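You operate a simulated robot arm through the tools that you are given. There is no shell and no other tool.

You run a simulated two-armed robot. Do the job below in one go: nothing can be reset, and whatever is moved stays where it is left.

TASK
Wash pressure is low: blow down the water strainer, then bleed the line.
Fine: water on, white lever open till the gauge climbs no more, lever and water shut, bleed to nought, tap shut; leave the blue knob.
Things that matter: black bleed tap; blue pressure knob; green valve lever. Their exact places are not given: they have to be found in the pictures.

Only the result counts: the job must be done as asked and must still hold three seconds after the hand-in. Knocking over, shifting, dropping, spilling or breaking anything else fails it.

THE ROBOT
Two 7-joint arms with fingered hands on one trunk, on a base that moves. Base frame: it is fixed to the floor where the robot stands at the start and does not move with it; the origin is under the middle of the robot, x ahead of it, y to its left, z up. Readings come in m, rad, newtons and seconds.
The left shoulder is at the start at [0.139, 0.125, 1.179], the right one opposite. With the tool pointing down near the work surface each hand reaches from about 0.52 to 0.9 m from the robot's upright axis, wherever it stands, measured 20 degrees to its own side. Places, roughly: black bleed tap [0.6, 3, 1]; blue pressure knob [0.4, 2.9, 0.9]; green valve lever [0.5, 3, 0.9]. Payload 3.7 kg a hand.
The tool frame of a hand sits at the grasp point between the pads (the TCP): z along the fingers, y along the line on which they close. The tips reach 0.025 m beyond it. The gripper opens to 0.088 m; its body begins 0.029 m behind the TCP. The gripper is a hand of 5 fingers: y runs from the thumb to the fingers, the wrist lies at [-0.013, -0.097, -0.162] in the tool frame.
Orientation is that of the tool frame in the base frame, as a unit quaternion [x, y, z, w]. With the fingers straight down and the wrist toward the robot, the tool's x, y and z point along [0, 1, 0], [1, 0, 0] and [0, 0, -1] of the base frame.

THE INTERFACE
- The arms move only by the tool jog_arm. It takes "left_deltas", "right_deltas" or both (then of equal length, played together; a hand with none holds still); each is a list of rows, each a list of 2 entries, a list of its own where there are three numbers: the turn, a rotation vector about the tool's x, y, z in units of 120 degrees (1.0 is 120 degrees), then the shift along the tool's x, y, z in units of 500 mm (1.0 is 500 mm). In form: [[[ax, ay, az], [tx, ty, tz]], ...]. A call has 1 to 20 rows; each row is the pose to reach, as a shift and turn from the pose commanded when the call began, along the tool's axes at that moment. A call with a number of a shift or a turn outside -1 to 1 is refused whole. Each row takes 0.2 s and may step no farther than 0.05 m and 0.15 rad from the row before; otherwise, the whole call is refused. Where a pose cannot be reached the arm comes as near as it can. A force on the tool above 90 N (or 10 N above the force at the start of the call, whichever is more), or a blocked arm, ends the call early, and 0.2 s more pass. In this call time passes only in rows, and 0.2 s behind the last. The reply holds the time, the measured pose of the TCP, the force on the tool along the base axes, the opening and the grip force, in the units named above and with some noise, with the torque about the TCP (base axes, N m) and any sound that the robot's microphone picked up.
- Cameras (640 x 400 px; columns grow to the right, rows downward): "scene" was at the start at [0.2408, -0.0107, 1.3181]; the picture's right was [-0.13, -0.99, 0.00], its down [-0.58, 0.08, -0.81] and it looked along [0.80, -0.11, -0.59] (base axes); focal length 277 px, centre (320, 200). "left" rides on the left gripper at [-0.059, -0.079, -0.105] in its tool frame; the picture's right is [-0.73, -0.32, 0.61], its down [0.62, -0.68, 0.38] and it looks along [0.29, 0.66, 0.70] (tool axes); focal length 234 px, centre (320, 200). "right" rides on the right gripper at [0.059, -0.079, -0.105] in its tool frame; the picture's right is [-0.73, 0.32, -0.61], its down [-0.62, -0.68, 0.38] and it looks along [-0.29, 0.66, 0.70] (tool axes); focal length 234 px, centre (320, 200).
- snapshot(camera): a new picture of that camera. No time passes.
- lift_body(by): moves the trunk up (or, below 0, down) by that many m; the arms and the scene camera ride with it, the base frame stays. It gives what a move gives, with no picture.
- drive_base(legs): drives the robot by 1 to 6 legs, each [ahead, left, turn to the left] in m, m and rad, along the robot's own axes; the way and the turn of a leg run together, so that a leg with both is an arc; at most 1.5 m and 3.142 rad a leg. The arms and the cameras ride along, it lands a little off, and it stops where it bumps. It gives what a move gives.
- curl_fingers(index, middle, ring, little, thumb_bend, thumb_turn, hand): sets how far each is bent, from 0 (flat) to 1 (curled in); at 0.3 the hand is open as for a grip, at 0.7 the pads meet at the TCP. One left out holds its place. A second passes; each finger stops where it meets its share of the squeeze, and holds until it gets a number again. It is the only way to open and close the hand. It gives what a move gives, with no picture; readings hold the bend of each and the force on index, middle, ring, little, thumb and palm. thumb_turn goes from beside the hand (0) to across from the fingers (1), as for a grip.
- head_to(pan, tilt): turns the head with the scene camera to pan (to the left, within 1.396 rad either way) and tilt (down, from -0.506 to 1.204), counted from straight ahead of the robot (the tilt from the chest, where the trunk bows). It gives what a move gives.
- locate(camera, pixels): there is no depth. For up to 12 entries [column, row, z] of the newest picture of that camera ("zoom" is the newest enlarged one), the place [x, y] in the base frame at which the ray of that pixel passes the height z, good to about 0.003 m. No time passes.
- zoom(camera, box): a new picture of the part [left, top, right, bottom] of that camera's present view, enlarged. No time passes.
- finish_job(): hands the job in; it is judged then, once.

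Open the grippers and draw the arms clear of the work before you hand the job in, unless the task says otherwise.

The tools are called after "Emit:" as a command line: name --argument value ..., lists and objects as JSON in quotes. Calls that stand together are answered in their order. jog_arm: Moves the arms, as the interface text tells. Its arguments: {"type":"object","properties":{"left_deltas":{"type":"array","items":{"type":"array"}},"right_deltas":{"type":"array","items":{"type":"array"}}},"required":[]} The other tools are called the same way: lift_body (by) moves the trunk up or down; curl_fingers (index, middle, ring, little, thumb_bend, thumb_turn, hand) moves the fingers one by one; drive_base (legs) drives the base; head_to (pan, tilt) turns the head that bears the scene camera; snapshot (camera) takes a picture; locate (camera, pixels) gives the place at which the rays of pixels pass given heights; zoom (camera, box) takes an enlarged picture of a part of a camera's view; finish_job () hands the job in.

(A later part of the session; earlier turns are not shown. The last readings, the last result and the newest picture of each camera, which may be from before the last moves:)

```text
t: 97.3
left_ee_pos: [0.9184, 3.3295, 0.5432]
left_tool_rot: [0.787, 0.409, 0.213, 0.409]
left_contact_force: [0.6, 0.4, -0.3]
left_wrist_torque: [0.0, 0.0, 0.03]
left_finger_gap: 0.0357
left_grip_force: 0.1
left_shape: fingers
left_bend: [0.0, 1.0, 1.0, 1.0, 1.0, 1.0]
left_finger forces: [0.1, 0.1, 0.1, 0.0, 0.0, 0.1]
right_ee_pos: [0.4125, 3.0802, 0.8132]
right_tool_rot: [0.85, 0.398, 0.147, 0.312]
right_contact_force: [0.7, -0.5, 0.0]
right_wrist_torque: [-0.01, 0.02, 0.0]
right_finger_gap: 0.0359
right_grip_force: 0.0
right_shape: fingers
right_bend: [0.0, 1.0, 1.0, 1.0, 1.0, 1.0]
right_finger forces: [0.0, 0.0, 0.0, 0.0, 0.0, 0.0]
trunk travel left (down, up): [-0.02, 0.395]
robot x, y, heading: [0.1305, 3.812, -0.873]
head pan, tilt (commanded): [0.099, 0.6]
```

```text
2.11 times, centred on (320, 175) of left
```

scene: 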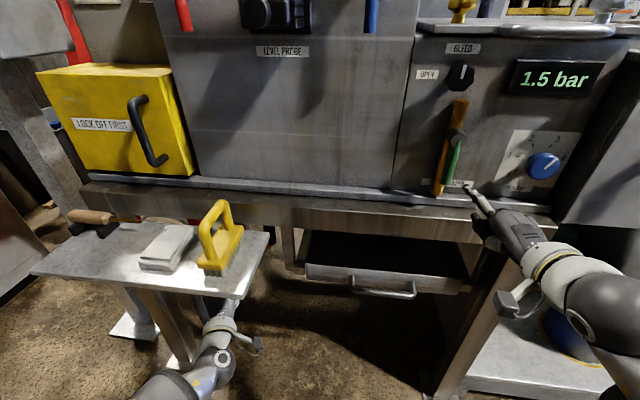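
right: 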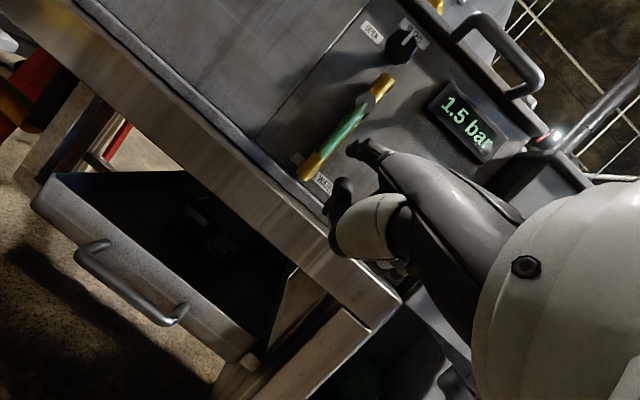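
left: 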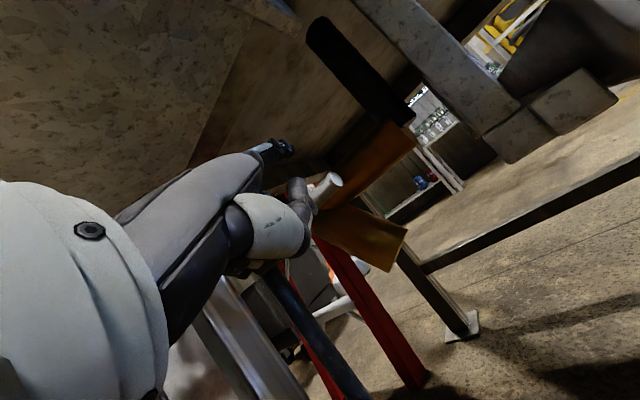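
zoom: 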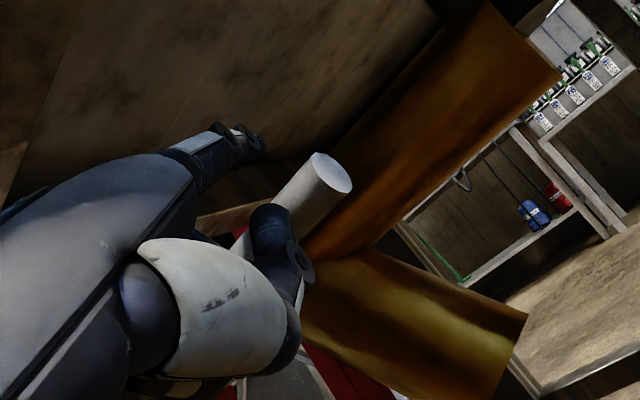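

The fingertip is now over the rod at ≈[0.946,3.290,0.614] with no contact. I press gently downward to about 30° of lever turn and read the force.

Emit:
jog_arm --left_deltas '[[[0, 0, 0], [0, -0.0283, 0.0199]], [[0, 0, 0], [-0.0048, -0.0576, 0.0388]], [[0, 0, 0], [0, -0.0855, 0.0599]]]'

Emit:
zoom --camera "left" --box '[200, 80, 440, 270]'

Emit:
zoom --camera "scene" --box '[400, 30, 640, 210]'

```text
t: 98.1
left_ee_pos: [0.9176, 3.3279, 0.4934]
left_tool_rot: [0.788, 0.408, 0.212, 0.409]
left_contact_force: [-0.2, -0.7, 3.3]
left_wrist_torque: [-0.09, -0.09, 0.03]
left_finger_gap: 0.0379
left_grip_force: 1.4
left_shape: fingers
left_bend: [0.0, 1.0, 1.0, 1.0, 1.0, 1.0]
left_finger forces: [2.6, 0.0, 0.0, 0.0, 0.0, 0.1]
right_ee_pos: [0.4122, 3.081, 0.8127]
right_tool_rot: [0.85, 0.398, 0.148, 0.312]
right_contact_force: [-0.7, -0.4, 0.2]
right_wrist_torque: [0.0, -0.01, 0.03]
right_finger_gap: 0.0359
right_grip_force: 0.1
right_shape: fingers
right_bend: [0.0, 1.0, 1.0, 1.0, 1.0, 1.0]
right_finger forces: [0.1, 0.1, 0.0, 0.0, 0.0, 0.0]
trunk travel left (down, up): [-0.02, 0.395]
robot x, y, heading: [0.128, 3.8169, -0.866]
head pan, tilt (commanded): [0.099, 0.6]
```

```text
2.11 times, centred on (320, 175) of left
```

zoom: 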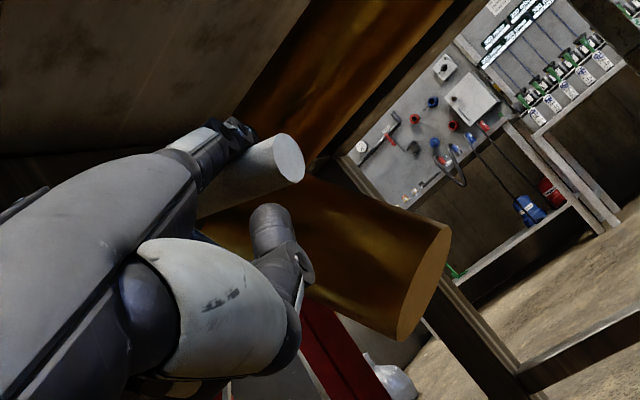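

```text
2.22 times, centred on (520, 120) of scene
```

zoom: 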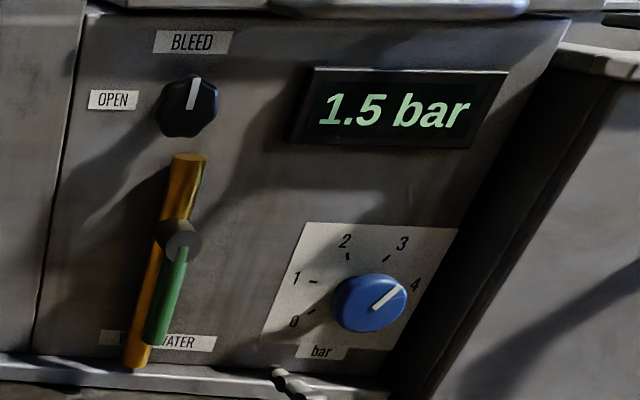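

The white lever turns down readily (≈3 N), about 28° so far; gauge still 1.5. I continue the arc toward vertical.

Emit:
jog_arm --left_deltas '[[[0, 0, 0], [0.0154, -0.0288, 0.0252]], [[0, 0, 0], [0.0367, -0.0484, 0.0458]], [[0, 0, 0], [0.0637, -0.0616, 0.064]], [[0, 0, 0], [0.0946, -0.0682, 0.0788]]]'

Emit:
zoom --camera "left" --box '[200, 80, 440, 270]'

Emit:
zoom --camera "scene" --box '[400, 30, 640, 210]'

```text
t: 99.1
left_ee_pos: [0.9381, 3.3755, 0.4796]
left_tool_rot: [0.788, 0.409, 0.212, 0.408]
left_contact_force: [-0.2, -0.4, -0.2]
left_wrist_torque: [-0.02, -0.02, -0.02]
left_finger_gap: 0.0357
left_grip_force: 0.0
left_shape: fingers
left_bend: [0.0, 1.0, 1.0, 1.0, 1.0, 1.0]
left_finger forces: [0.1, 0.1, 0.1, 0.0, 0.1, 0.0]
left hand out of reach, approached as far as the arm can: row 1, 2, 3, 4
right_ee_pos: [0.4124, 3.0802, 0.8132]
right_tool_rot: [0.851, 0.397, 0.146, 0.312]
right_contact_force: [-0.6, 0.1, -0.4]
right_wrist_torque: [0.01, 0.01, 0.0]
right_finger_gap: 0.036
right_grip_force: 0.0
right_shape: fingers
right_bend: [0.0, 1.0, 1.0, 1.0, 1.0, 1.0]
right_finger forces: [0.1, 0.0, 0.0, 0.1, 0.1, 0.1]
trunk travel left (down, up): [-0.02, 0.395]
robot x, y, heading: [0.1286, 3.8107, -0.871]
head pan, tilt (commanded): [0.099, 0.6]
```

```text
2.11 times, centred on (320, 175) of left
```

zoom: 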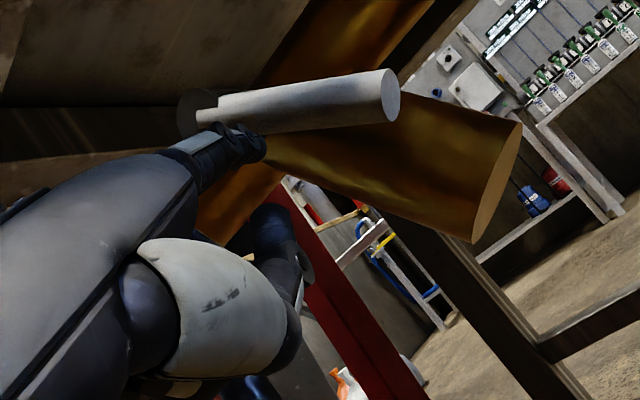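

```text
2.22 times, centred on (520, 120) of scene
```

zoom: 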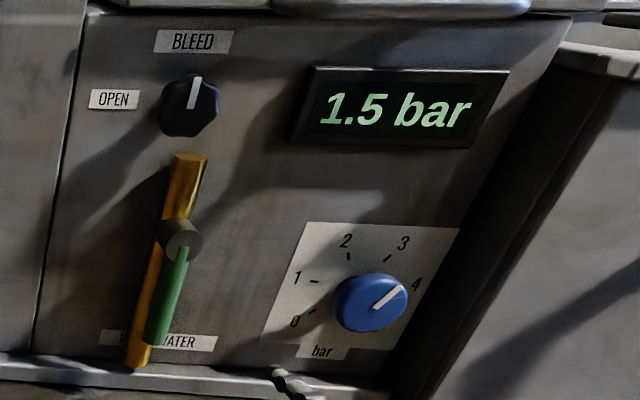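

The left arm hit its reach limit and the finger slid forward off the lever, which now rests about 34° down; gauge still 1.5. I withdraw both hands a little so the base can shift left and closer.

Emit:
jog_arm --left_deltas '[[[0, 0, 0], [0.026, -0.0554, -0.0792]], [[0, 0, 0], [-0.044, -0.0828, -0.1182]], [[0, 0, 0], [-0.114, -0.1102, -0.1574]], [[0, 0, 0], [-0.1838, -0.1374, -0.1964]], [[0, 0, 0], [-0.2538, -0.1648, -0.2356]], [[0, 0, 0], [-0.3238, -0.1922, -0.2746]]]' --right_deltas '[[[0, 0, 0], [0.0053, -0.0225, -0.0191]], [[0, 0, 0], [0.0107, -0.0449, -0.0383]], [[0, 0, 0], [0.016, -0.0674, -0.0574]], [[0, 0, 0], [0.0213, -0.0899, -0.0765]], [[0, 0, 0], [0.0267, -0.1123, -0.0957]], [[0, 0, 0], [0.032, -0.1348, -0.1148]]]'

Emit:
snapshot --camera "left"

Emit:
snapshot --camera "scene"

```text
t: 100.5
left_ee_pos: [0.7104, 3.3352, 0.4808]
left_tool_rot: [0.788, 0.408, 0.213, 0.409]
left_contact_force: [-0.5, -0.1, -0.4]
left_wrist_torque: [-0.04, 0.03, -0.01]
left_finger_gap: 0.0359
left_grip_force: 0.1
left_shape: fingers
left_bend: [0.0, 1.0, 1.0, 1.0, 1.0, 1.0]
left_finger forces: [0.0, 0.0, 0.1, 0.0, 0.1, 0.1]
right_ee_pos: [0.3545, 3.1508, 0.8114]
right_tool_rot: [0.85, 0.397, 0.146, 0.313]
right_contact_force: [-0.6, -0.2, 1.3]
right_wrist_torque: [0.0, 0.03, 0.0]
right_finger_gap: 0.0358
right_grip_force: 0.0
right_shape: fingers
right_bend: [0.0, 1.0, 1.0, 1.0, 1.0, 1.0]
right_finger forces: [0.1, 0.0, 0.1, 0.0, 0.0, 0.1]
trunk travel left (down, up): [-0.02, 0.395]
robot x, y, heading: [0.133, 3.8106, -0.871]
head pan, tilt (commanded): [0.099, 0.6]
```

```text
taken
```

left: 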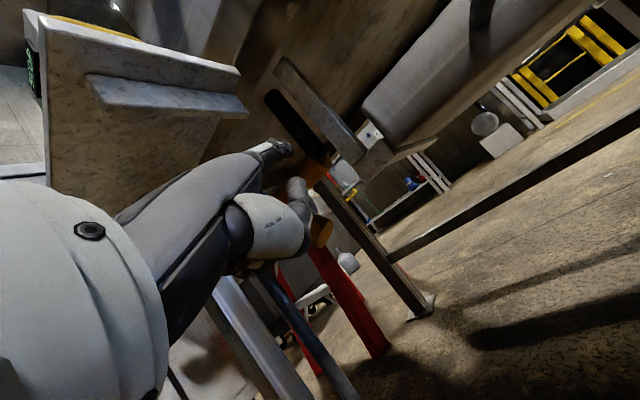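

```text
taken
```

scene: 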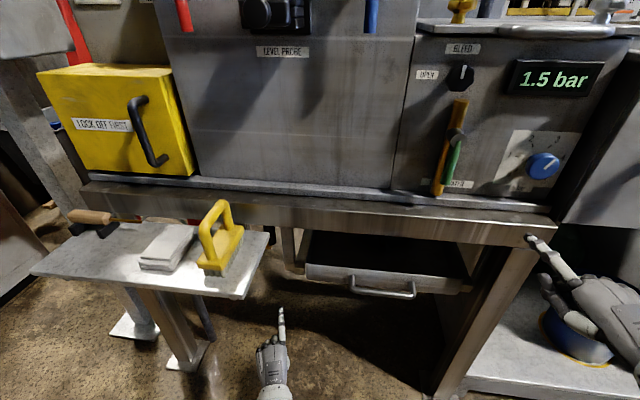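

Both hands are clear of the fittings. I shift the base left 0.15 m, then 0.05 m ahead.

Emit:
drive_base --legs '[[0, 0.15, 0], [0.05, 0, 0]]'

Emit:
snapshot --camera "left"

Emit:
snapshot --camera "scene"

```text
t: 103.0
left_ee_pos: [0.8555, 3.3964, 0.4798]
left_tool_rot: [0.787, 0.41, 0.214, 0.409]
left_contact_force: [-0.6, 0.4, -0.3]
left_wrist_torque: [0.01, 0.01, 0.0]
left_finger_gap: 0.0356
left_grip_force: 0.1
left_shape: fingers
left_bend: [0.0, 1.0, 1.0, 1.0, 1.0, 1.0]
left_finger forces: [0.0, 0.0, 0.0, 0.0, 0.0, 0.0]
right_ee_pos: [0.5022, 3.2092, 0.8103]
right_tool_rot: [0.848, 0.401, 0.148, 0.312]
right_contact_force: [-0.4, -0.2, -0.1]
right_wrist_torque: [0.02, 0.01, 0.01]
right_finger_gap: 0.036
right_grip_force: 0.0
right_shape: fingers
right_bend: [0.0, 1.0, 1.0, 1.0, 1.0, 1.0]
right_finger forces: [0.0, 0.0, 0.0, 0.0, 0.0, 0.0]
trunk travel left (down, up): [-0.02, 0.395]
robot x, y, heading: [0.2723, 3.8695, -0.866]
head pan, tilt (commanded): [0.099, 0.6]
```

```text
taken
```

left: 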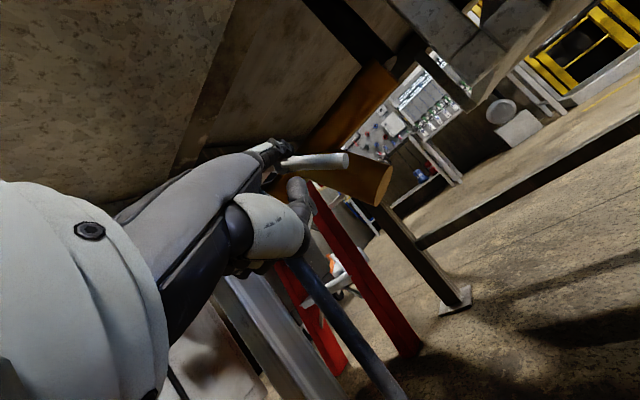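

```text
taken
```

scene: 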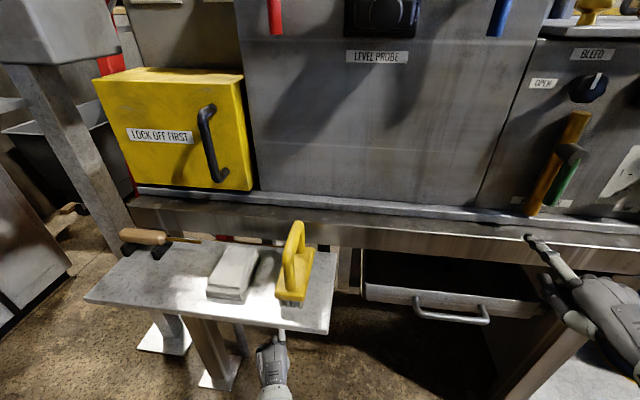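

The left fingertip is at ≈[0.883,3.357,0.551], and the lever's tip computes to about 39° below level. I raise the fingertip slightly and slide it in above the lever again.

Emit:
jog_arm --left_deltas '[[[0, 0, 0], [-0.0048, 0.0336, -0.0252]], [[0, 0, 0], [-0.0282, 0.0834, 0.046]], [[0, 0, 0], [-0.0514, 0.1334, 0.1172]]]'

Emit:
zoom --camera "left" --box '[200, 80, 440, 270]'

```text
t: 103.8
left_ee_pos: [0.9097, 3.3258, 0.4941]
left_tool_rot: [0.786, 0.411, 0.214, 0.408]
left_contact_force: [-0.2, 0.6, -0.1]
left_wrist_torque: [-0.05, 0.0, 0.01]
left_finger_gap: 0.0357
left_grip_force: 0.0
left_shape: fingers
left_bend: [0.0, 1.0, 1.0, 1.0, 1.0, 1.0]
left_finger forces: [0.1, 0.0, 0.0, 0.0, 0.0, 0.0]
right_ee_pos: [0.5025, 3.209, 0.8103]
right_tool_rot: [0.849, 0.4, 0.147, 0.312]
right_contact_force: [-0.3, -0.1, 0.0]
right_wrist_torque: [0.01, -0.03, 0.03]
right_finger_gap: 0.036
right_grip_force: 0.0
right_shape: fingers
right_bend: [0.0, 1.0, 1.0, 1.0, 1.0, 1.0]
right_finger forces: [0.0, 0.1, 0.1, 0.0, 0.0, 0.0]
trunk travel left (down, up): [-0.02, 0.395]
robot x, y, heading: [0.2696, 3.8714, -0.864]
head pan, tilt (commanded): [0.099, 0.6]
```

```text
2.11 times, centred on (320, 175) of left
```

zoom: 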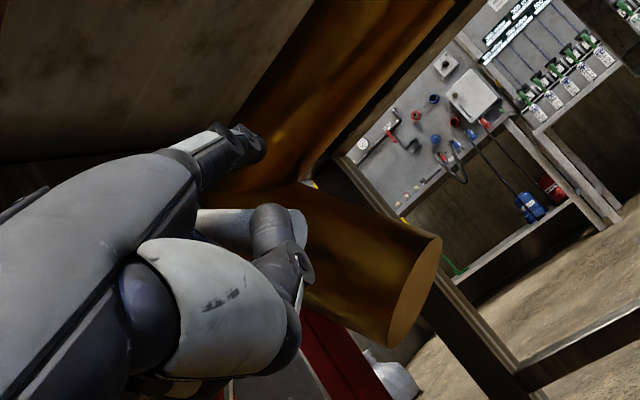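

Fingertip is above the lever with no contact (tip ≈[0.937,3.287,0.565]). I push on along the arc toward vertical.

Emit:
jog_arm --left_deltas '[[[0, 0, 0], [0.0295, -0.027, 0.0287]], [[0, 0, 0], [0.05, -0.047, 0.0492]], [[0, 0, 0], [0.0768, -0.0604, 0.0675]], [[0, 0, 0], [0.1081, -0.067, 0.0823]]]'

Emit:
zoom --camera "left" --box '[200, 80, 440, 270]'

Emit:
snapshot --camera "right"

```text
t: 104.8
left_ee_pos: [0.9522, 3.3631, 0.4519]
left_tool_rot: [0.786, 0.411, 0.214, 0.409]
left_contact_force: [-1.1, -3.6, -0.8]
left_wrist_torque: [0.25, -0.09, -0.15]
left_finger_gap: 0.0353
left_grip_force: 1.8
left_shape: fingers
left_bend: [0.0, 1.0, 1.0, 1.0, 1.0, 1.0]
left_finger forces: [3.6, 0.0, 0.0, 0.1, 0.0, 0.1]
left hand out of reach, approached as far as the arm can: row 4
right_ee_pos: [0.5024, 3.2091, 0.8106]
right_tool_rot: [0.849, 0.401, 0.147, 0.312]
right_contact_force: [0.8, 0.1, 0.4]
right_wrist_torque: [-0.01, 0.03, 0.05]
right_finger_gap: 0.0358
right_grip_force: 0.1
right_shape: fingers
right_bend: [0.0, 1.0, 1.0, 1.0, 1.0, 1.0]
right_finger forces: [0.1, 0.0, 0.1, 0.1, 0.1, 0.0]
trunk travel left (down, up): [-0.02, 0.395]
robot x, y, heading: [0.2712, 3.8715, -0.862]
head pan, tilt (commanded): [0.099, 0.6]
```

```text
2.11 times, centred on (320, 175) of left
```

zoom: 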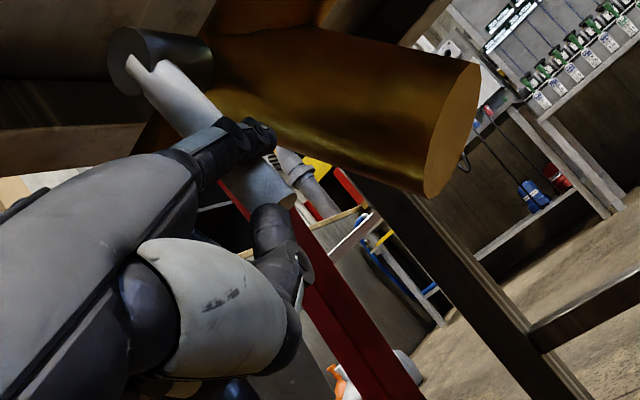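

```text
taken
```

right: 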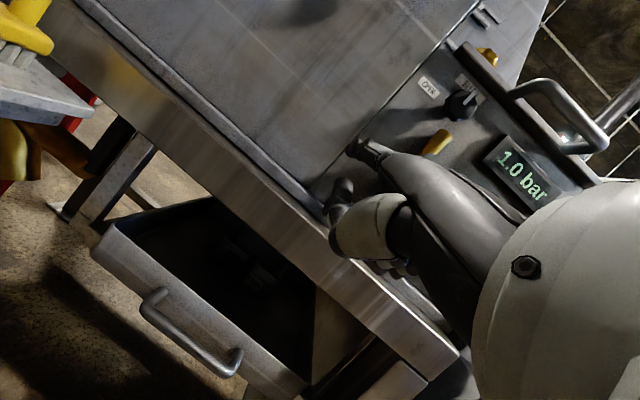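

The gauge dropped to 1.0 bar as the white lever opens; the lever looks about 85° down. I push a further 1.5 cm left to its stop.

Emit:
jog_arm --left_deltas '[[[0, 0, 0], [0.0145, 0.0074, 0.0]], [[0, 0, 0], [0.029, 0.0147, 0.0]]]'

Emit:
zoom --camera "left" --box '[200, 80, 440, 270]'

Emit:
zoom --camera "right" --box '[400, 60, 600, 220]'

```text
t: 105.4
left_ee_pos: [0.9644, 3.3706, 0.457]
left_tool_rot: [0.788, 0.409, 0.213, 0.409]
left_contact_force: [-10.2, -3.8, -4.7]
left_wrist_torque: [0.45, -0.58, -0.49]
left_finger_gap: 0.0337
left_grip_force: 5.4
left_shape: fingers
left_bend: [0.02, 1.0, 1.0, 1.0, 1.0, 1.0]
left_finger forces: [10.6, 0.0, 0.1, 0.2, 0.1, 0.0]
right_ee_pos: [0.5016, 3.209, 0.8116]
right_tool_rot: [0.849, 0.4, 0.148, 0.311]
right_contact_force: [-0.3, 0.3, -0.1]
right_wrist_torque: [0.03, 0.0, 0.01]
right_finger_gap: 0.0359
right_grip_force: 0.1
right_shape: fingers
right_bend: [0.0, 1.0, 1.0, 1.0, 1.0, 1.0]
right_finger forces: [0.0, 0.0, 0.1, 0.1, 0.0, 0.1]
trunk travel left (down, up): [-0.02, 0.395]
robot x, y, heading: [0.2759, 3.8713, -0.857]
head pan, tilt (commanded): [0.099, 0.6]
```

```text
2.11 times, centred on (320, 175) of left
```

zoom: 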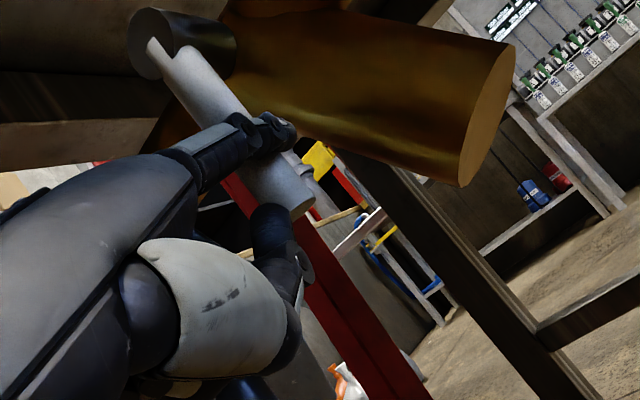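

```text
2.50 times, centred on (500, 140) of right
```

zoom: 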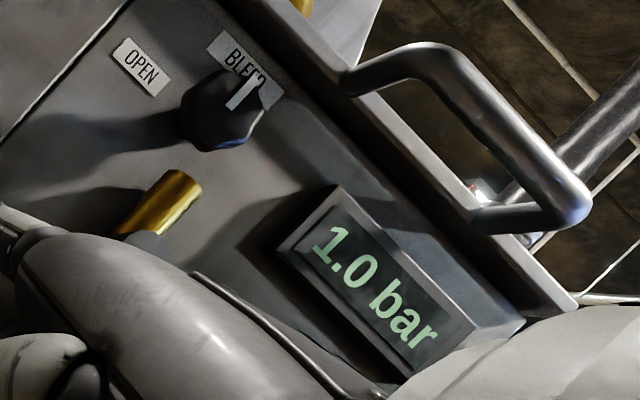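

The stop is reached (≈11 N) with the white lever fully down; gauge 1.0 bar at this moment. I back the finger off and withdraw it while watching the gauge.

Emit:
jog_arm --left_deltas '[[[0, 0, 0], [-0.0386, -0.006, -0.0084]], [[0, 0, 0], [-0.0152, -0.0558, -0.0796]], [[0.05, 0, 0], [0.008, -0.1058, -0.1508]], [[0.1, 0, 0], [0.0184, -0.1278, -0.1824]]]'

Emit:
zoom --camera "right" --box '[400, 60, 600, 220]'

Emit:
snapshot --camera "left"

```text
t: 106.4
left_ee_pos: [0.8798, 3.444, 0.4609]
left_tool_rot: [0.824, 0.431, 0.171, 0.324]
left_contact_force: [0.2, -0.1, 0.7]
left_wrist_torque: [-0.01, -0.04, -0.02]
left_finger_gap: 0.0355
left_grip_force: 0.1
left_shape: fingers
left_bend: [0.0, 1.0, 1.0, 1.0, 1.0, 1.0]
left_finger forces: [0.1, 0.0, 0.0, 0.0, 0.0, 0.0]
right_ee_pos: [0.5018, 3.2083, 0.813]
right_tool_rot: [0.849, 0.401, 0.147, 0.312]
right_contact_force: [-0.7, -0.2, 0.4]
right_wrist_torque: [0.01, 0.01, -0.01]
right_finger_gap: 0.0358
right_grip_force: 0.1
right_shape: fingers
right_bend: [0.0, 1.0, 1.0, 1.0, 1.0, 1.0]
right_finger forces: [0.0, 0.0, 0.1, 0.1, 0.0, 0.0]
trunk travel left (down, up): [-0.02, 0.395]
robot x, y, heading: [0.2729, 3.8725, -0.863]
head pan, tilt (commanded): [0.099, 0.6]
```

```text
2.50 times, centred on (500, 140) of right
```

zoom: 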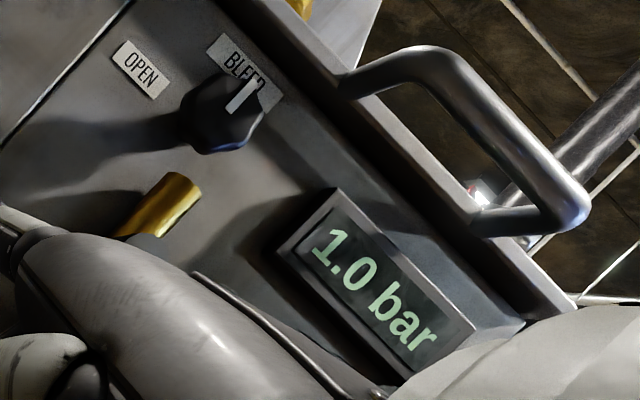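

```text
taken
```

left: 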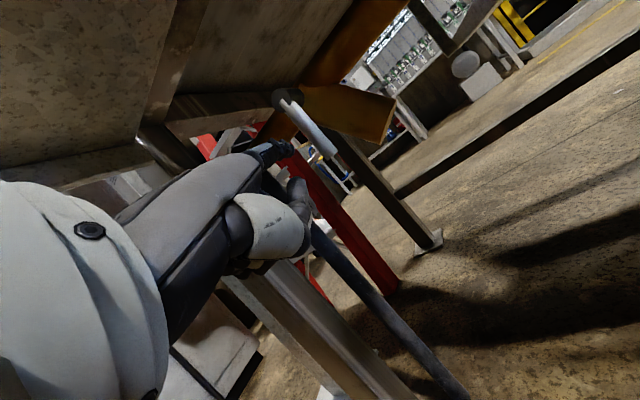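

The gauge reads 1.0 bar still; I turn the head to view the panel, letting time pass, and read it again.

Emit:
head_to --pan -0.35 --tilt 0.45

Emit:
snapshot --camera "scene"

```text
t: 107.3
left_ee_pos: [0.8807, 3.4444, 0.46]
left_tool_rot: [0.824, 0.431, 0.171, 0.324]
left_contact_force: [-0.6, -0.1, -0.1]
left_wrist_torque: [0.01, -0.01, 0.01]
left_finger_gap: 0.0358
left_grip_force: 0.1
left_shape: fingers
left_bend: [0.0, 1.0, 1.0, 1.0, 1.0, 1.0]
left_finger forces: [0.0, 0.0, 0.1, 0.1, 0.0, 0.0]
right_ee_pos: [0.5023, 3.2093, 0.812]
right_tool_rot: [0.848, 0.402, 0.148, 0.312]
right_contact_force: [0.1, 1.2, -0.5]
right_wrist_torque: [0.05, 0.01, 0.02]
right_finger_gap: 0.0359
right_grip_force: 0.0
right_shape: fingers
right_bend: [0.0, 1.0, 1.0, 1.0, 1.0, 1.0]
right_finger forces: [0.0, 0.0, 0.1, 0.0, 0.1, 0.1]
trunk travel left (down, up): [-0.02, 0.395]
robot x, y, heading: [0.2729, 3.8716, -0.862]
head pan, tilt (commanded): [-0.351, 0.45]
```

```text
taken
```

scene: 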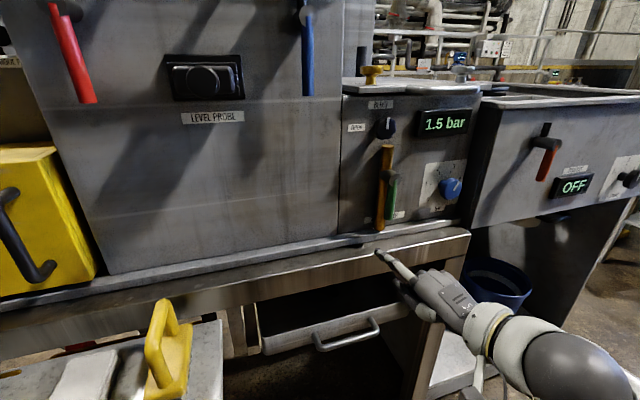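

The gauge has climbed to 1.5 bar and needs more time. Meanwhile I move the left fingertip across to the far (left) side in front of the hanging white lever, ready to close it.

Emit:
jog_arm --left_deltas '[[[0, 0, 0], [0.0656, 0.0088, 0.0164]], [[0, 0, 0], [0.1312, 0.0176, 0.0328]]]'

Emit:
snapshot --camera "left"

Emit:
zoom --camera "scene" --box '[330, 70, 490, 240]'

```text
t: 107.9
left_ee_pos: [0.9322, 3.4894, 0.453]
left_tool_rot: [0.824, 0.431, 0.171, 0.324]
left_contact_force: [-0.1, -0.6, 0.6]
left_wrist_torque: [-0.02, 0.01, -0.04]
left_finger_gap: 0.036
left_grip_force: 0.0
left_shape: fingers
left_bend: [0.0, 1.0, 1.0, 1.0, 1.0, 1.0]
left_finger forces: [0.0, 0.0, 0.1, 0.1, 0.0, 0.0]
right_ee_pos: [0.5017, 3.2083, 0.8121]
right_tool_rot: [0.849, 0.402, 0.147, 0.312]
right_contact_force: [0.2, 0.8, -0.1]
right_wrist_torque: [-0.01, -0.01, -0.04]
right_finger_gap: 0.0359
right_grip_force: 0.0
right_shape: fingers
right_bend: [0.0, 1.0, 1.0, 1.0, 1.0, 1.0]
right_finger forces: [0.1, 0.0, 0.0, 0.0, 0.0, 0.1]
trunk travel left (down, up): [-0.02, 0.395]
robot x, y, heading: [0.2704, 3.8705, -0.863]
head pan, tilt (commanded): [-0.351, 0.45]
```

```text
taken
```

left: 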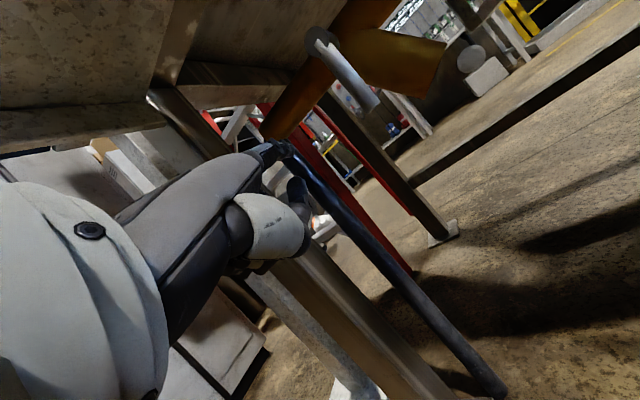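

```text
2.35 times, centred on (410, 155) of scene
```

zoom: 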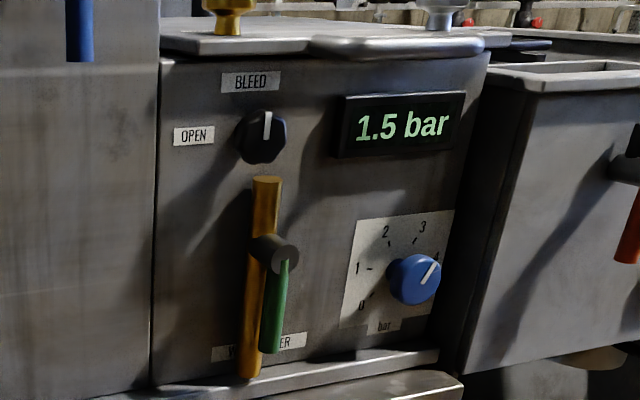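

The gauge reads 1.5 bar. I let another second pass (right-hand fingers kept as they are) and read again.

Emit:
curl_fingers --hand "right" --index 0.0

Emit:
zoom --camera "scene" --box '[330, 70, 490, 240]'

```text
t: 108.9
left_ee_pos: [0.9316, 3.49, 0.4537]
left_tool_rot: [0.824, 0.432, 0.171, 0.325]
left_contact_force: [-0.4, 0.2, 0.3]
left_wrist_torque: [0.03, -0.01, -0.01]
left_finger_gap: 0.0358
left_grip_force: 0.2
left_shape: fingers
left_bend: [0.0, 1.0, 1.0, 1.0, 1.0, 1.0]
left_finger forces: [0.0, 0.0, 0.0, 0.0, 0.0, 0.0]
right_ee_pos: [0.5031, 3.2094, 0.8108]
right_tool_rot: [0.848, 0.401, 0.147, 0.312]
right_contact_force: [0.4, 0.2, 0.0]
right_wrist_torque: [-0.02, 0.05, -0.02]
right_finger_gap: 0.0359
right_grip_force: 0.0
right_shape: fingers
right_bend: [0.0, 1.0, 1.0, 1.0, 1.0, 1.0]
right_finger forces: [0.1, 0.0, 0.0, 0.1, 0.0, 0.1]
trunk travel left (down, up): [-0.02, 0.395]
robot x, y, heading: [0.2721, 3.8716, -0.861]
head pan, tilt (commanded): [-0.351, 0.45]
```

```text
2.35 times, centred on (410, 155) of scene
```

zoom: 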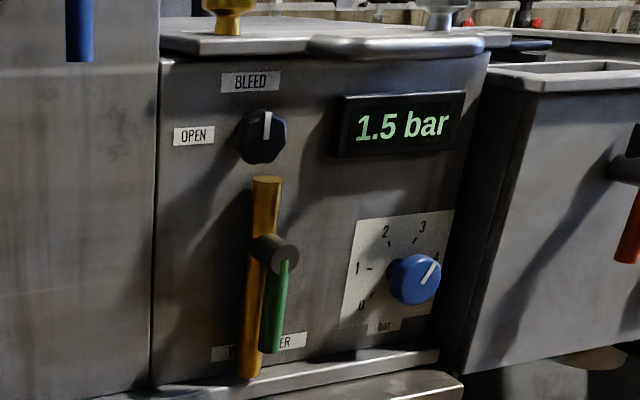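

Still 1.5 bar (the display seems to step by 0.5). I wait a few more seconds and check.

Emit:
curl_fingers --hand "right" --index 0.0

Emit:
zoom --camera "scene" --box '[330, 70, 490, 240]'

Emit:
curl_fingers --hand "right" --index 0.0

Emit:
zoom --camera "scene" --box '[330, 70, 490, 240]'

```text
t: 109.9
left_ee_pos: [0.9306, 3.4895, 0.4534]
left_tool_rot: [0.824, 0.431, 0.17, 0.325]
left_contact_force: [-0.1, 0.3, 0.4]
left_wrist_torque: [-0.02, 0.01, 0.01]
left_finger_gap: 0.0357
left_grip_force: 0.1
left_shape: fingers
left_bend: [0.0, 1.0, 1.0, 1.0, 1.0, 1.0]
left_finger forces: [0.0, 0.1, 0.0, 0.0, 0.1, 0.0]
right_ee_pos: [0.5026, 3.2089, 0.8098]
right_tool_rot: [0.849, 0.4, 0.148, 0.313]
right_contact_force: [0.2, 0.5, 0.0]
right_wrist_torque: [0.03, -0.01, 0.05]
right_finger_gap: 0.0359
right_grip_force: 0.1
right_shape: fingers
right_bend: [0.0, 1.0, 1.0, 1.0, 1.0, 1.0]
right_finger forces: [0.1, 0.0, 0.0, 0.0, 0.0, 0.0]
trunk travel left (down, up): [-0.02, 0.395]
robot x, y, heading: [0.27, 3.8709, -0.864]
head pan, tilt (commanded): [-0.351, 0.45]
```

```text
2.35 times, centred on (410, 155) of scene
```

zoom: 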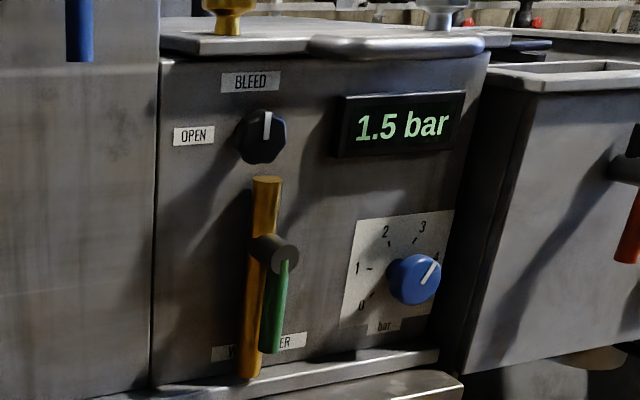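

```text
t: 110.9
left_ee_pos: [0.9308, 3.4898, 0.4536]
left_tool_rot: [0.824, 0.431, 0.171, 0.324]
left_contact_force: [0.2, -0.1, 0.1]
left_wrist_torque: [0.01, 0.0, -0.02]
left_finger_gap: 0.0355
left_grip_force: 0.0
left_shape: fingers
left_bend: [0.0, 1.0, 1.0, 1.0, 1.0, 1.0]
left_finger forces: [0.0, 0.0, 0.1, 0.1, 0.0, 0.0]
right_ee_pos: [0.5011, 3.2088, 0.811]
right_tool_rot: [0.849, 0.401, 0.147, 0.312]
right_contact_force: [-0.1, -1.0, 0.0]
right_wrist_torque: [0.04, -0.02, 0.0]
right_finger_gap: 0.0356
right_grip_force: 0.1
right_shape: fingers
right_bend: [0.0, 1.0, 1.0, 1.0, 1.0, 1.0]
right_finger forces: [0.1, 0.0, 0.0, 0.0, 0.0, 0.0]
trunk travel left (down, up): [-0.02, 0.395]
robot x, y, heading: [0.2724, 3.8707, -0.86]
head pan, tilt (commanded): [-0.351, 0.45]
```

```text
2.35 times, centred on (410, 155) of scene
```

zoom: 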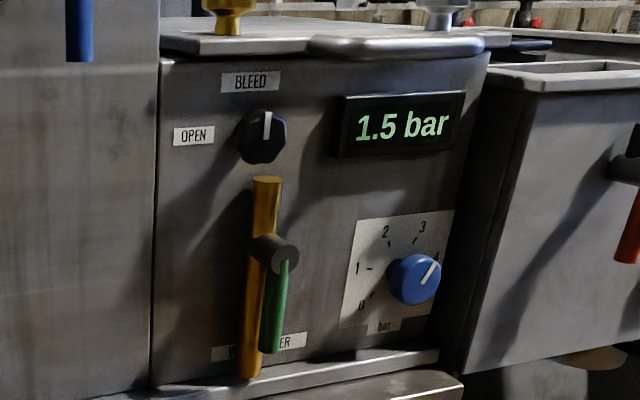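

Still 1.5 bar at t=110.9. I keep waiting several seconds more to see whether it climbs further.

Emit:
curl_fingers --hand "right" --index 0.0

Emit:
curl_fingers --hand "right" --index 0.0

Emit:
zoom --camera "scene" --box '[330, 70, 490, 240]'

Emit:
zoom --camera "left" --box '[240, 0, 480, 190]'

```text
t: 111.9
left_ee_pos: [0.9313, 3.4887, 0.453]
left_tool_rot: [0.824, 0.432, 0.171, 0.324]
left_contact_force: [-0.3, 0.3, -1.0]
left_wrist_torque: [0.0, 0.02, 0.0]
left_finger_gap: 0.0355
left_grip_force: 0.0
left_shape: fingers
left_bend: [0.0, 1.0, 1.0, 1.0, 1.0, 1.0]
left_finger forces: [0.0, 0.1, 0.1, 0.1, 0.0, 0.1]
right_ee_pos: [0.5015, 3.2081, 0.8114]
right_tool_rot: [0.848, 0.401, 0.148, 0.313]
right_contact_force: [0.8, 0.7, 0.1]
right_wrist_torque: [-0.02, -0.01, 0.0]
right_finger_gap: 0.0359
right_grip_force: 0.0
right_shape: fingers
right_bend: [0.0, 1.0, 1.0, 1.0, 1.0, 1.0]
right_finger forces: [0.1, 0.1, 0.1, 0.0, 0.0, 0.1]
trunk travel left (down, up): [-0.02, 0.395]
robot x, y, heading: [0.2747, 3.8684, -0.86]
head pan, tilt (commanded): [-0.351, 0.45]
```

```text
t: 112.9
left_ee_pos: [0.9319, 3.4896, 0.4531]
left_tool_rot: [0.825, 0.431, 0.17, 0.324]
left_contact_force: [0.7, -0.1, 0.0]
left_wrist_torque: [0.0, -0.02, 0.0]
left_finger_gap: 0.0359
left_grip_force: 0.1
left_shape: fingers
left_bend: [0.0, 1.0, 1.0, 1.0, 1.0, 1.0]
left_finger forces: [0.0, 0.0, 0.0, 0.1, 0.0, 0.0]
right_ee_pos: [0.5021, 3.2091, 0.8107]
right_tool_rot: [0.848, 0.401, 0.149, 0.313]
right_contact_force: [0.3, -0.1, -0.5]
right_wrist_torque: [0.02, -0.01, -0.01]
right_finger_gap: 0.0361
right_grip_force: 0.1
right_shape: fingers
right_bend: [0.0, 1.0, 1.0, 1.0, 1.0, 1.0]
right_finger forces: [0.0, 0.0, 0.0, 0.0, 0.0, 0.1]
trunk travel left (down, up): [-0.02, 0.395]
robot x, y, heading: [0.2714, 3.8706, -0.866]
head pan, tilt (commanded): [-0.351, 0.45]
```

```text
2.35 times, centred on (410, 155) of scene
```

zoom: 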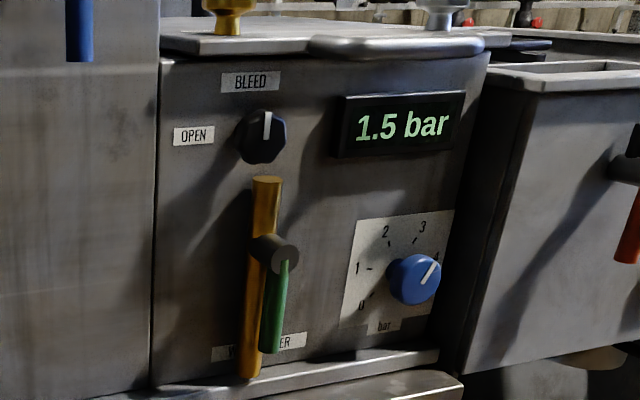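

```text
2.11 times, centred on (360, 95) of left
```

zoom: 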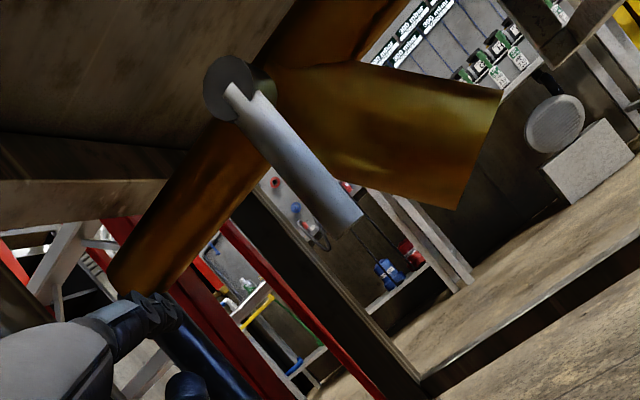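

The lever is exactly vertical and the gauge still reads 1.5. I hold still for 4 s with null moves and look again.

Emit:
jog_arm --right_deltas '[[[0, 0, 0], [0, 0, 0]], [[0, 0, 0], [0, 0, 0]], [[0, 0, 0], [0, 0, 0]], [[0, 0, 0], [0, 0, 0]], [[0, 0, 0], [0, 0, 0]], [[0, 0, 0], [0, 0, 0]], [[0, 0, 0], [0, 0, 0]], [[0, 0, 0], [0, 0, 0]], [[0, 0, 0], [0, 0, 0]], [[0, 0, 0], [0, 0, 0]], [[0, 0, 0], [0, 0, 0]], [[0, 0, 0], [0, 0, 0]], [[0, 0, 0], [0, 0, 0]], [[0, 0, 0], [0, 0, 0]], [[0, 0, 0], [0, 0, 0]], [[0, 0, 0], [0, 0, 0]], [[0, 0, 0], [0, 0, 0]], [[0, 0, 0], [0, 0, 0]], [[0, 0, 0], [0, 0, 0]], [[0, 0, 0], [0, 0, 0]]]'

Emit:
zoom --camera "scene" --box '[330, 70, 490, 240]'

```text
t: 117.1
left_ee_pos: [0.9307, 3.489, 0.4535]
left_tool_rot: [0.825, 0.43, 0.17, 0.325]
left_contact_force: [-0.4, -0.3, 0.2]
left_wrist_torque: [0.03, 0.0, -0.01]
left_finger_gap: 0.0357
left_grip_force: 0.1
left_shape: fingers
left_bend: [0.0, 1.0, 1.0, 1.0, 1.0, 1.0]
left_finger forces: [0.0, 0.1, 0.0, 0.0, 0.1, 0.1]
right_ee_pos: [0.5017, 3.2094, 0.8102]
right_tool_rot: [0.848, 0.401, 0.148, 0.312]
right_contact_force: [0.0, 0.1, 0.8]
right_wrist_torque: [0.01, 0.03, -0.01]
right_finger_gap: 0.0359
right_grip_force: 0.0
right_shape: fingers
right_bend: [0.0, 1.0, 1.0, 1.0, 1.0, 1.0]
right_finger forces: [0.0, 0.1, 0.0, 0.0, 0.0, 0.0]
trunk travel left (down, up): [-0.02, 0.395]
robot x, y, heading: [0.2694, 3.8691, -0.863]
head pan, tilt (commanded): [-0.351, 0.45]
```

```text
2.35 times, centred on (410, 155) of scene
```

zoom: 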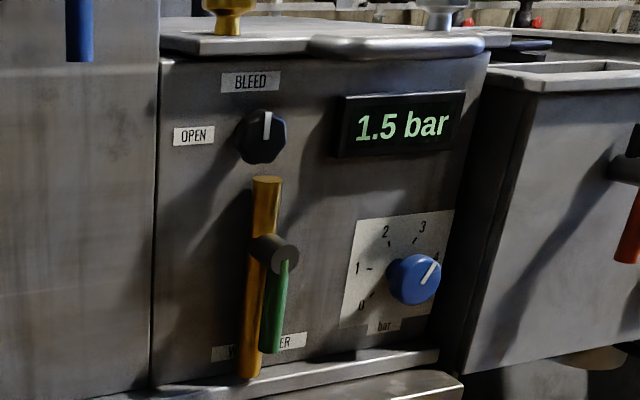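

Still 1.5 bar after 12 s of blow-down. I wait another 8 s to be sure it climbs no more.

Emit:
jog_arm --right_deltas '[[[0, 0, 0], [0, 0, 0]], [[0, 0, 0], [0, 0, 0]], [[0, 0, 0], [0, 0, 0]], [[0, 0, 0], [0, 0, 0]], [[0, 0, 0], [0, 0, 0]], [[0, 0, 0], [0, 0, 0]], [[0, 0, 0], [0, 0, 0]], [[0, 0, 0], [0, 0, 0]], [[0, 0, 0], [0, 0, 0]], [[0, 0, 0], [0, 0, 0]], [[0, 0, 0], [0, 0, 0]], [[0, 0, 0], [0, 0, 0]], [[0, 0, 0], [0, 0, 0]], [[0, 0, 0], [0, 0, 0]], [[0, 0, 0], [0, 0, 0]], [[0, 0, 0], [0, 0, 0]], [[0, 0, 0], [0, 0, 0]], [[0, 0, 0], [0, 0, 0]], [[0, 0, 0], [0, 0, 0]], [[0, 0, 0], [0, 0, 0]]]'

Emit:
zoom --camera "scene" --box '[330, 70, 490, 240]'

Emit:
jog_arm --right_deltas '[[[0, 0, 0], [0, 0, 0]], [[0, 0, 0], [0, 0, 0]], [[0, 0, 0], [0, 0, 0]], [[0, 0, 0], [0, 0, 0]], [[0, 0, 0], [0, 0, 0]], [[0, 0, 0], [0, 0, 0]], [[0, 0, 0], [0, 0, 0]], [[0, 0, 0], [0, 0, 0]], [[0, 0, 0], [0, 0, 0]], [[0, 0, 0], [0, 0, 0]], [[0, 0, 0], [0, 0, 0]], [[0, 0, 0], [0, 0, 0]], [[0, 0, 0], [0, 0, 0]], [[0, 0, 0], [0, 0, 0]], [[0, 0, 0], [0, 0, 0]], [[0, 0, 0], [0, 0, 0]], [[0, 0, 0], [0, 0, 0]], [[0, 0, 0], [0, 0, 0]], [[0, 0, 0], [0, 0, 0]], [[0, 0, 0], [0, 0, 0]]]'

Emit:
zoom --camera "scene" --box '[330, 70, 490, 240]'

```text
t: 121.3
left_ee_pos: [0.9316, 3.4896, 0.4541]
left_tool_rot: [0.824, 0.431, 0.17, 0.325]
left_contact_force: [-1.2, 0.0, -0.3]
left_wrist_torque: [-0.02, 0.02, -0.02]
left_finger_gap: 0.0358
left_grip_force: 0.0
left_shape: fingers
left_bend: [0.0, 1.0, 1.0, 1.0, 1.0, 1.0]
left_finger forces: [0.0, 0.0, 0.0, 0.1, 0.0, 0.0]
right_ee_pos: [0.5025, 3.2079, 0.8117]
right_tool_rot: [0.848, 0.401, 0.148, 0.312]
right_contact_force: [-0.1, 0.5, 0.1]
right_wrist_torque: [0.0, 0.02, -0.04]
right_finger_gap: 0.0356
right_grip_force: 0.1
right_shape: fingers
right_bend: [0.0, 1.0, 1.0, 1.0, 1.0, 1.0]
right_finger forces: [0.1, 0.0, 0.1, 0.1, 0.1, 0.0]
trunk travel left (down, up): [-0.02, 0.395]
robot x, y, heading: [0.2712, 3.8673, -0.864]
head pan, tilt (commanded): [-0.351, 0.45]
```

```text
2.35 times, centred on (410, 155) of scene
```

zoom: 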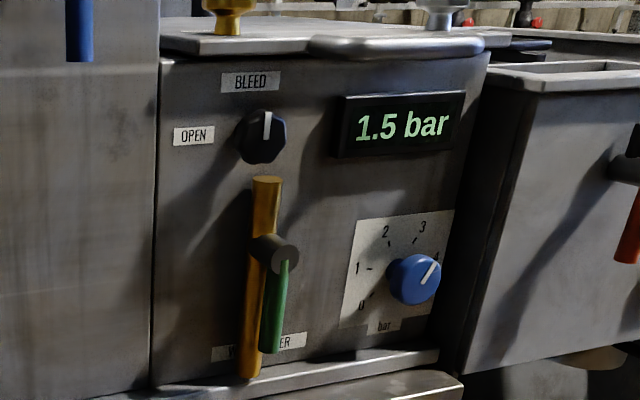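

```text
t: 125.5
left_ee_pos: [0.9309, 3.4901, 0.4529]
left_tool_rot: [0.824, 0.432, 0.171, 0.325]
left_contact_force: [0.3, 0.3, -0.2]
left_wrist_torque: [-0.02, 0.02, 0.01]
left_finger_gap: 0.0355
left_grip_force: 0.1
left_shape: fingers
left_bend: [0.0, 1.0, 1.0, 1.0, 1.0, 1.0]
left_finger forces: [0.0, 0.1, 0.1, 0.1, 0.0, 0.1]
right_ee_pos: [0.502, 3.2086, 0.8102]
right_tool_rot: [0.848, 0.401, 0.147, 0.312]
right_contact_force: [0.3, 0.1, -0.7]
right_wrist_torque: [-0.02, 0.01, 0.02]
right_finger_gap: 0.0358
right_grip_force: 0.0
right_shape: fingers
right_bend: [0.0, 1.0, 1.0, 1.0, 1.0, 1.0]
right_finger forces: [0.0, 0.1, 0.0, 0.1, 0.0, 0.0]
trunk travel left (down, up): [-0.02, 0.395]
robot x, y, heading: [0.271, 3.8716, -0.861]
head pan, tilt (commanded): [-0.351, 0.45]
```

```text
2.35 times, centred on (410, 155) of scene
```

zoom: 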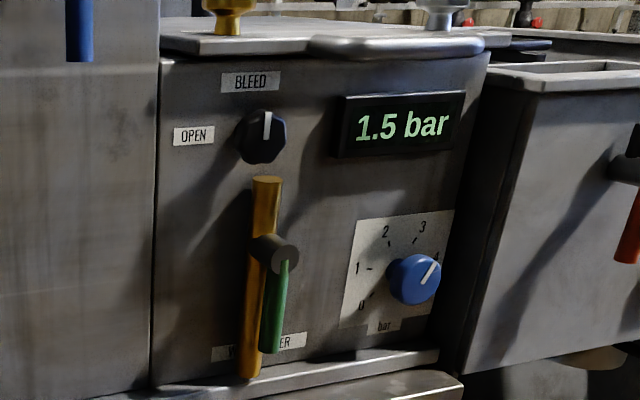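

The gauge has stayed at 1.5 bar for 18 s, so it climbs no more. I slide the left fingertip in on the left side of the hanging white lever to close it.

Emit:
jog_arm --left_deltas '[[[0, 0, 0], [-0.0171, 0.0466, 0.0434]], [[0, 0, 0], [-0.0342, 0.0932, 0.0869]], [[0, 0, 0], [-0.0513, 0.1398, 0.1303]]]'

Emit:
zoom --camera "left" --box '[200, 40, 480, 260]'

```text
t: 126.3
left_ee_pos: [0.9987, 3.4117, 0.4537]
left_tool_rot: [0.825, 0.431, 0.17, 0.325]
left_contact_force: [-0.1, 1.0, -0.3]
left_wrist_torque: [0.05, 0.02, 0.04]
left_finger_gap: 0.0355
left_grip_force: 0.0
left_shape: fingers
left_bend: [0.0, 1.0, 1.0, 1.0, 1.0, 1.0]
left_finger forces: [0.1, 0.0, 0.0, 0.0, 0.1, 0.1]
right_ee_pos: [0.5027, 3.2089, 0.8102]
right_tool_rot: [0.848, 0.402, 0.149, 0.312]
right_contact_force: [0.5, -0.7, 0.4]
right_wrist_torque: [-0.02, 0.01, -0.03]
right_finger_gap: 0.0359
right_grip_force: 0.1
right_shape: fingers
right_bend: [0.0, 1.0, 1.0, 1.0, 1.0, 1.0]
right_finger forces: [0.0, 0.0, 0.0, 0.0, 0.0, 0.1]
trunk travel left (down, up): [-0.02, 0.395]
robot x, y, heading: [0.2725, 3.8693, -0.863]
head pan, tilt (commanded): [-0.351, 0.45]
```

```text
1.82 times, centred on (340, 150) of left
```

zoom: 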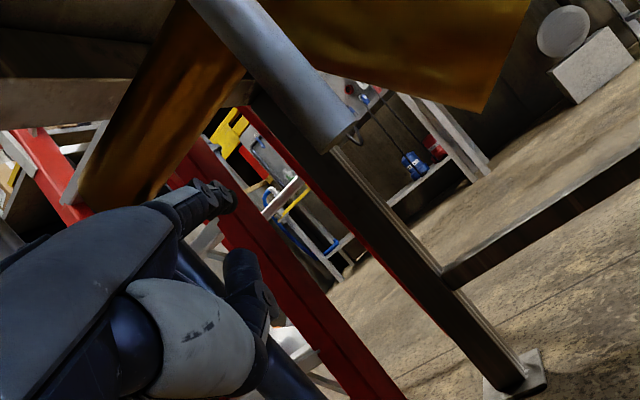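

The fingertip is in position left of the lever at ≈[1.037,3.365,0.514]. I sweep it to the right along the arc, lifting the lever back through its first half.

Emit:
jog_arm --left_deltas '[[[0, 0, 0], [-0.0482, -0.0095, -0.0088]], [[0, 0, 0], [-0.081, -0.0192, -0.0112]], [[0, 0, 0], [-0.1158, -0.0227, -0.0212]], [[0, 0, 0], [-0.1473, -0.0202, -0.0362]]]'

Emit:
zoom --camera "left" --box '[200, 40, 480, 260]'

```text
t: 127.3
left_ee_pos: [0.9371, 3.3625, 0.4595]
left_tool_rot: [0.825, 0.432, 0.17, 0.323]
left_contact_force: [-0.1, 3.5, -2.8]
left_wrist_torque: [-0.17, 0.09, 0.11]
left_finger_gap: 0.0335
left_grip_force: 2.3
left_shape: fingers
left_bend: [0.02, 1.0, 1.0, 1.0, 1.0, 1.0]
left_finger forces: [4.7, 0.1, 0.0, 0.1, 0.1, 0.1]
right_ee_pos: [0.5023, 3.2094, 0.8095]
right_tool_rot: [0.849, 0.401, 0.147, 0.311]
right_contact_force: [-0.5, 0.2, -0.1]
right_wrist_torque: [-0.06, -0.02, 0.0]
right_finger_gap: 0.036
right_grip_force: 0.1
right_shape: fingers
right_bend: [0.0, 1.0, 1.0, 1.0, 1.0, 1.0]
right_finger forces: [0.0, 0.0, 0.1, 0.0, 0.0, 0.1]
trunk travel left (down, up): [-0.02, 0.395]
robot x, y, heading: [0.2716, 3.874, -0.862]
head pan, tilt (commanded): [-0.351, 0.45]
```

```text
1.82 times, centred on (340, 150) of left
```

zoom: 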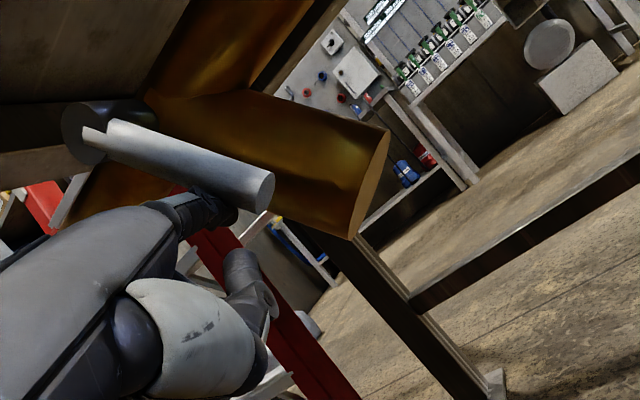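

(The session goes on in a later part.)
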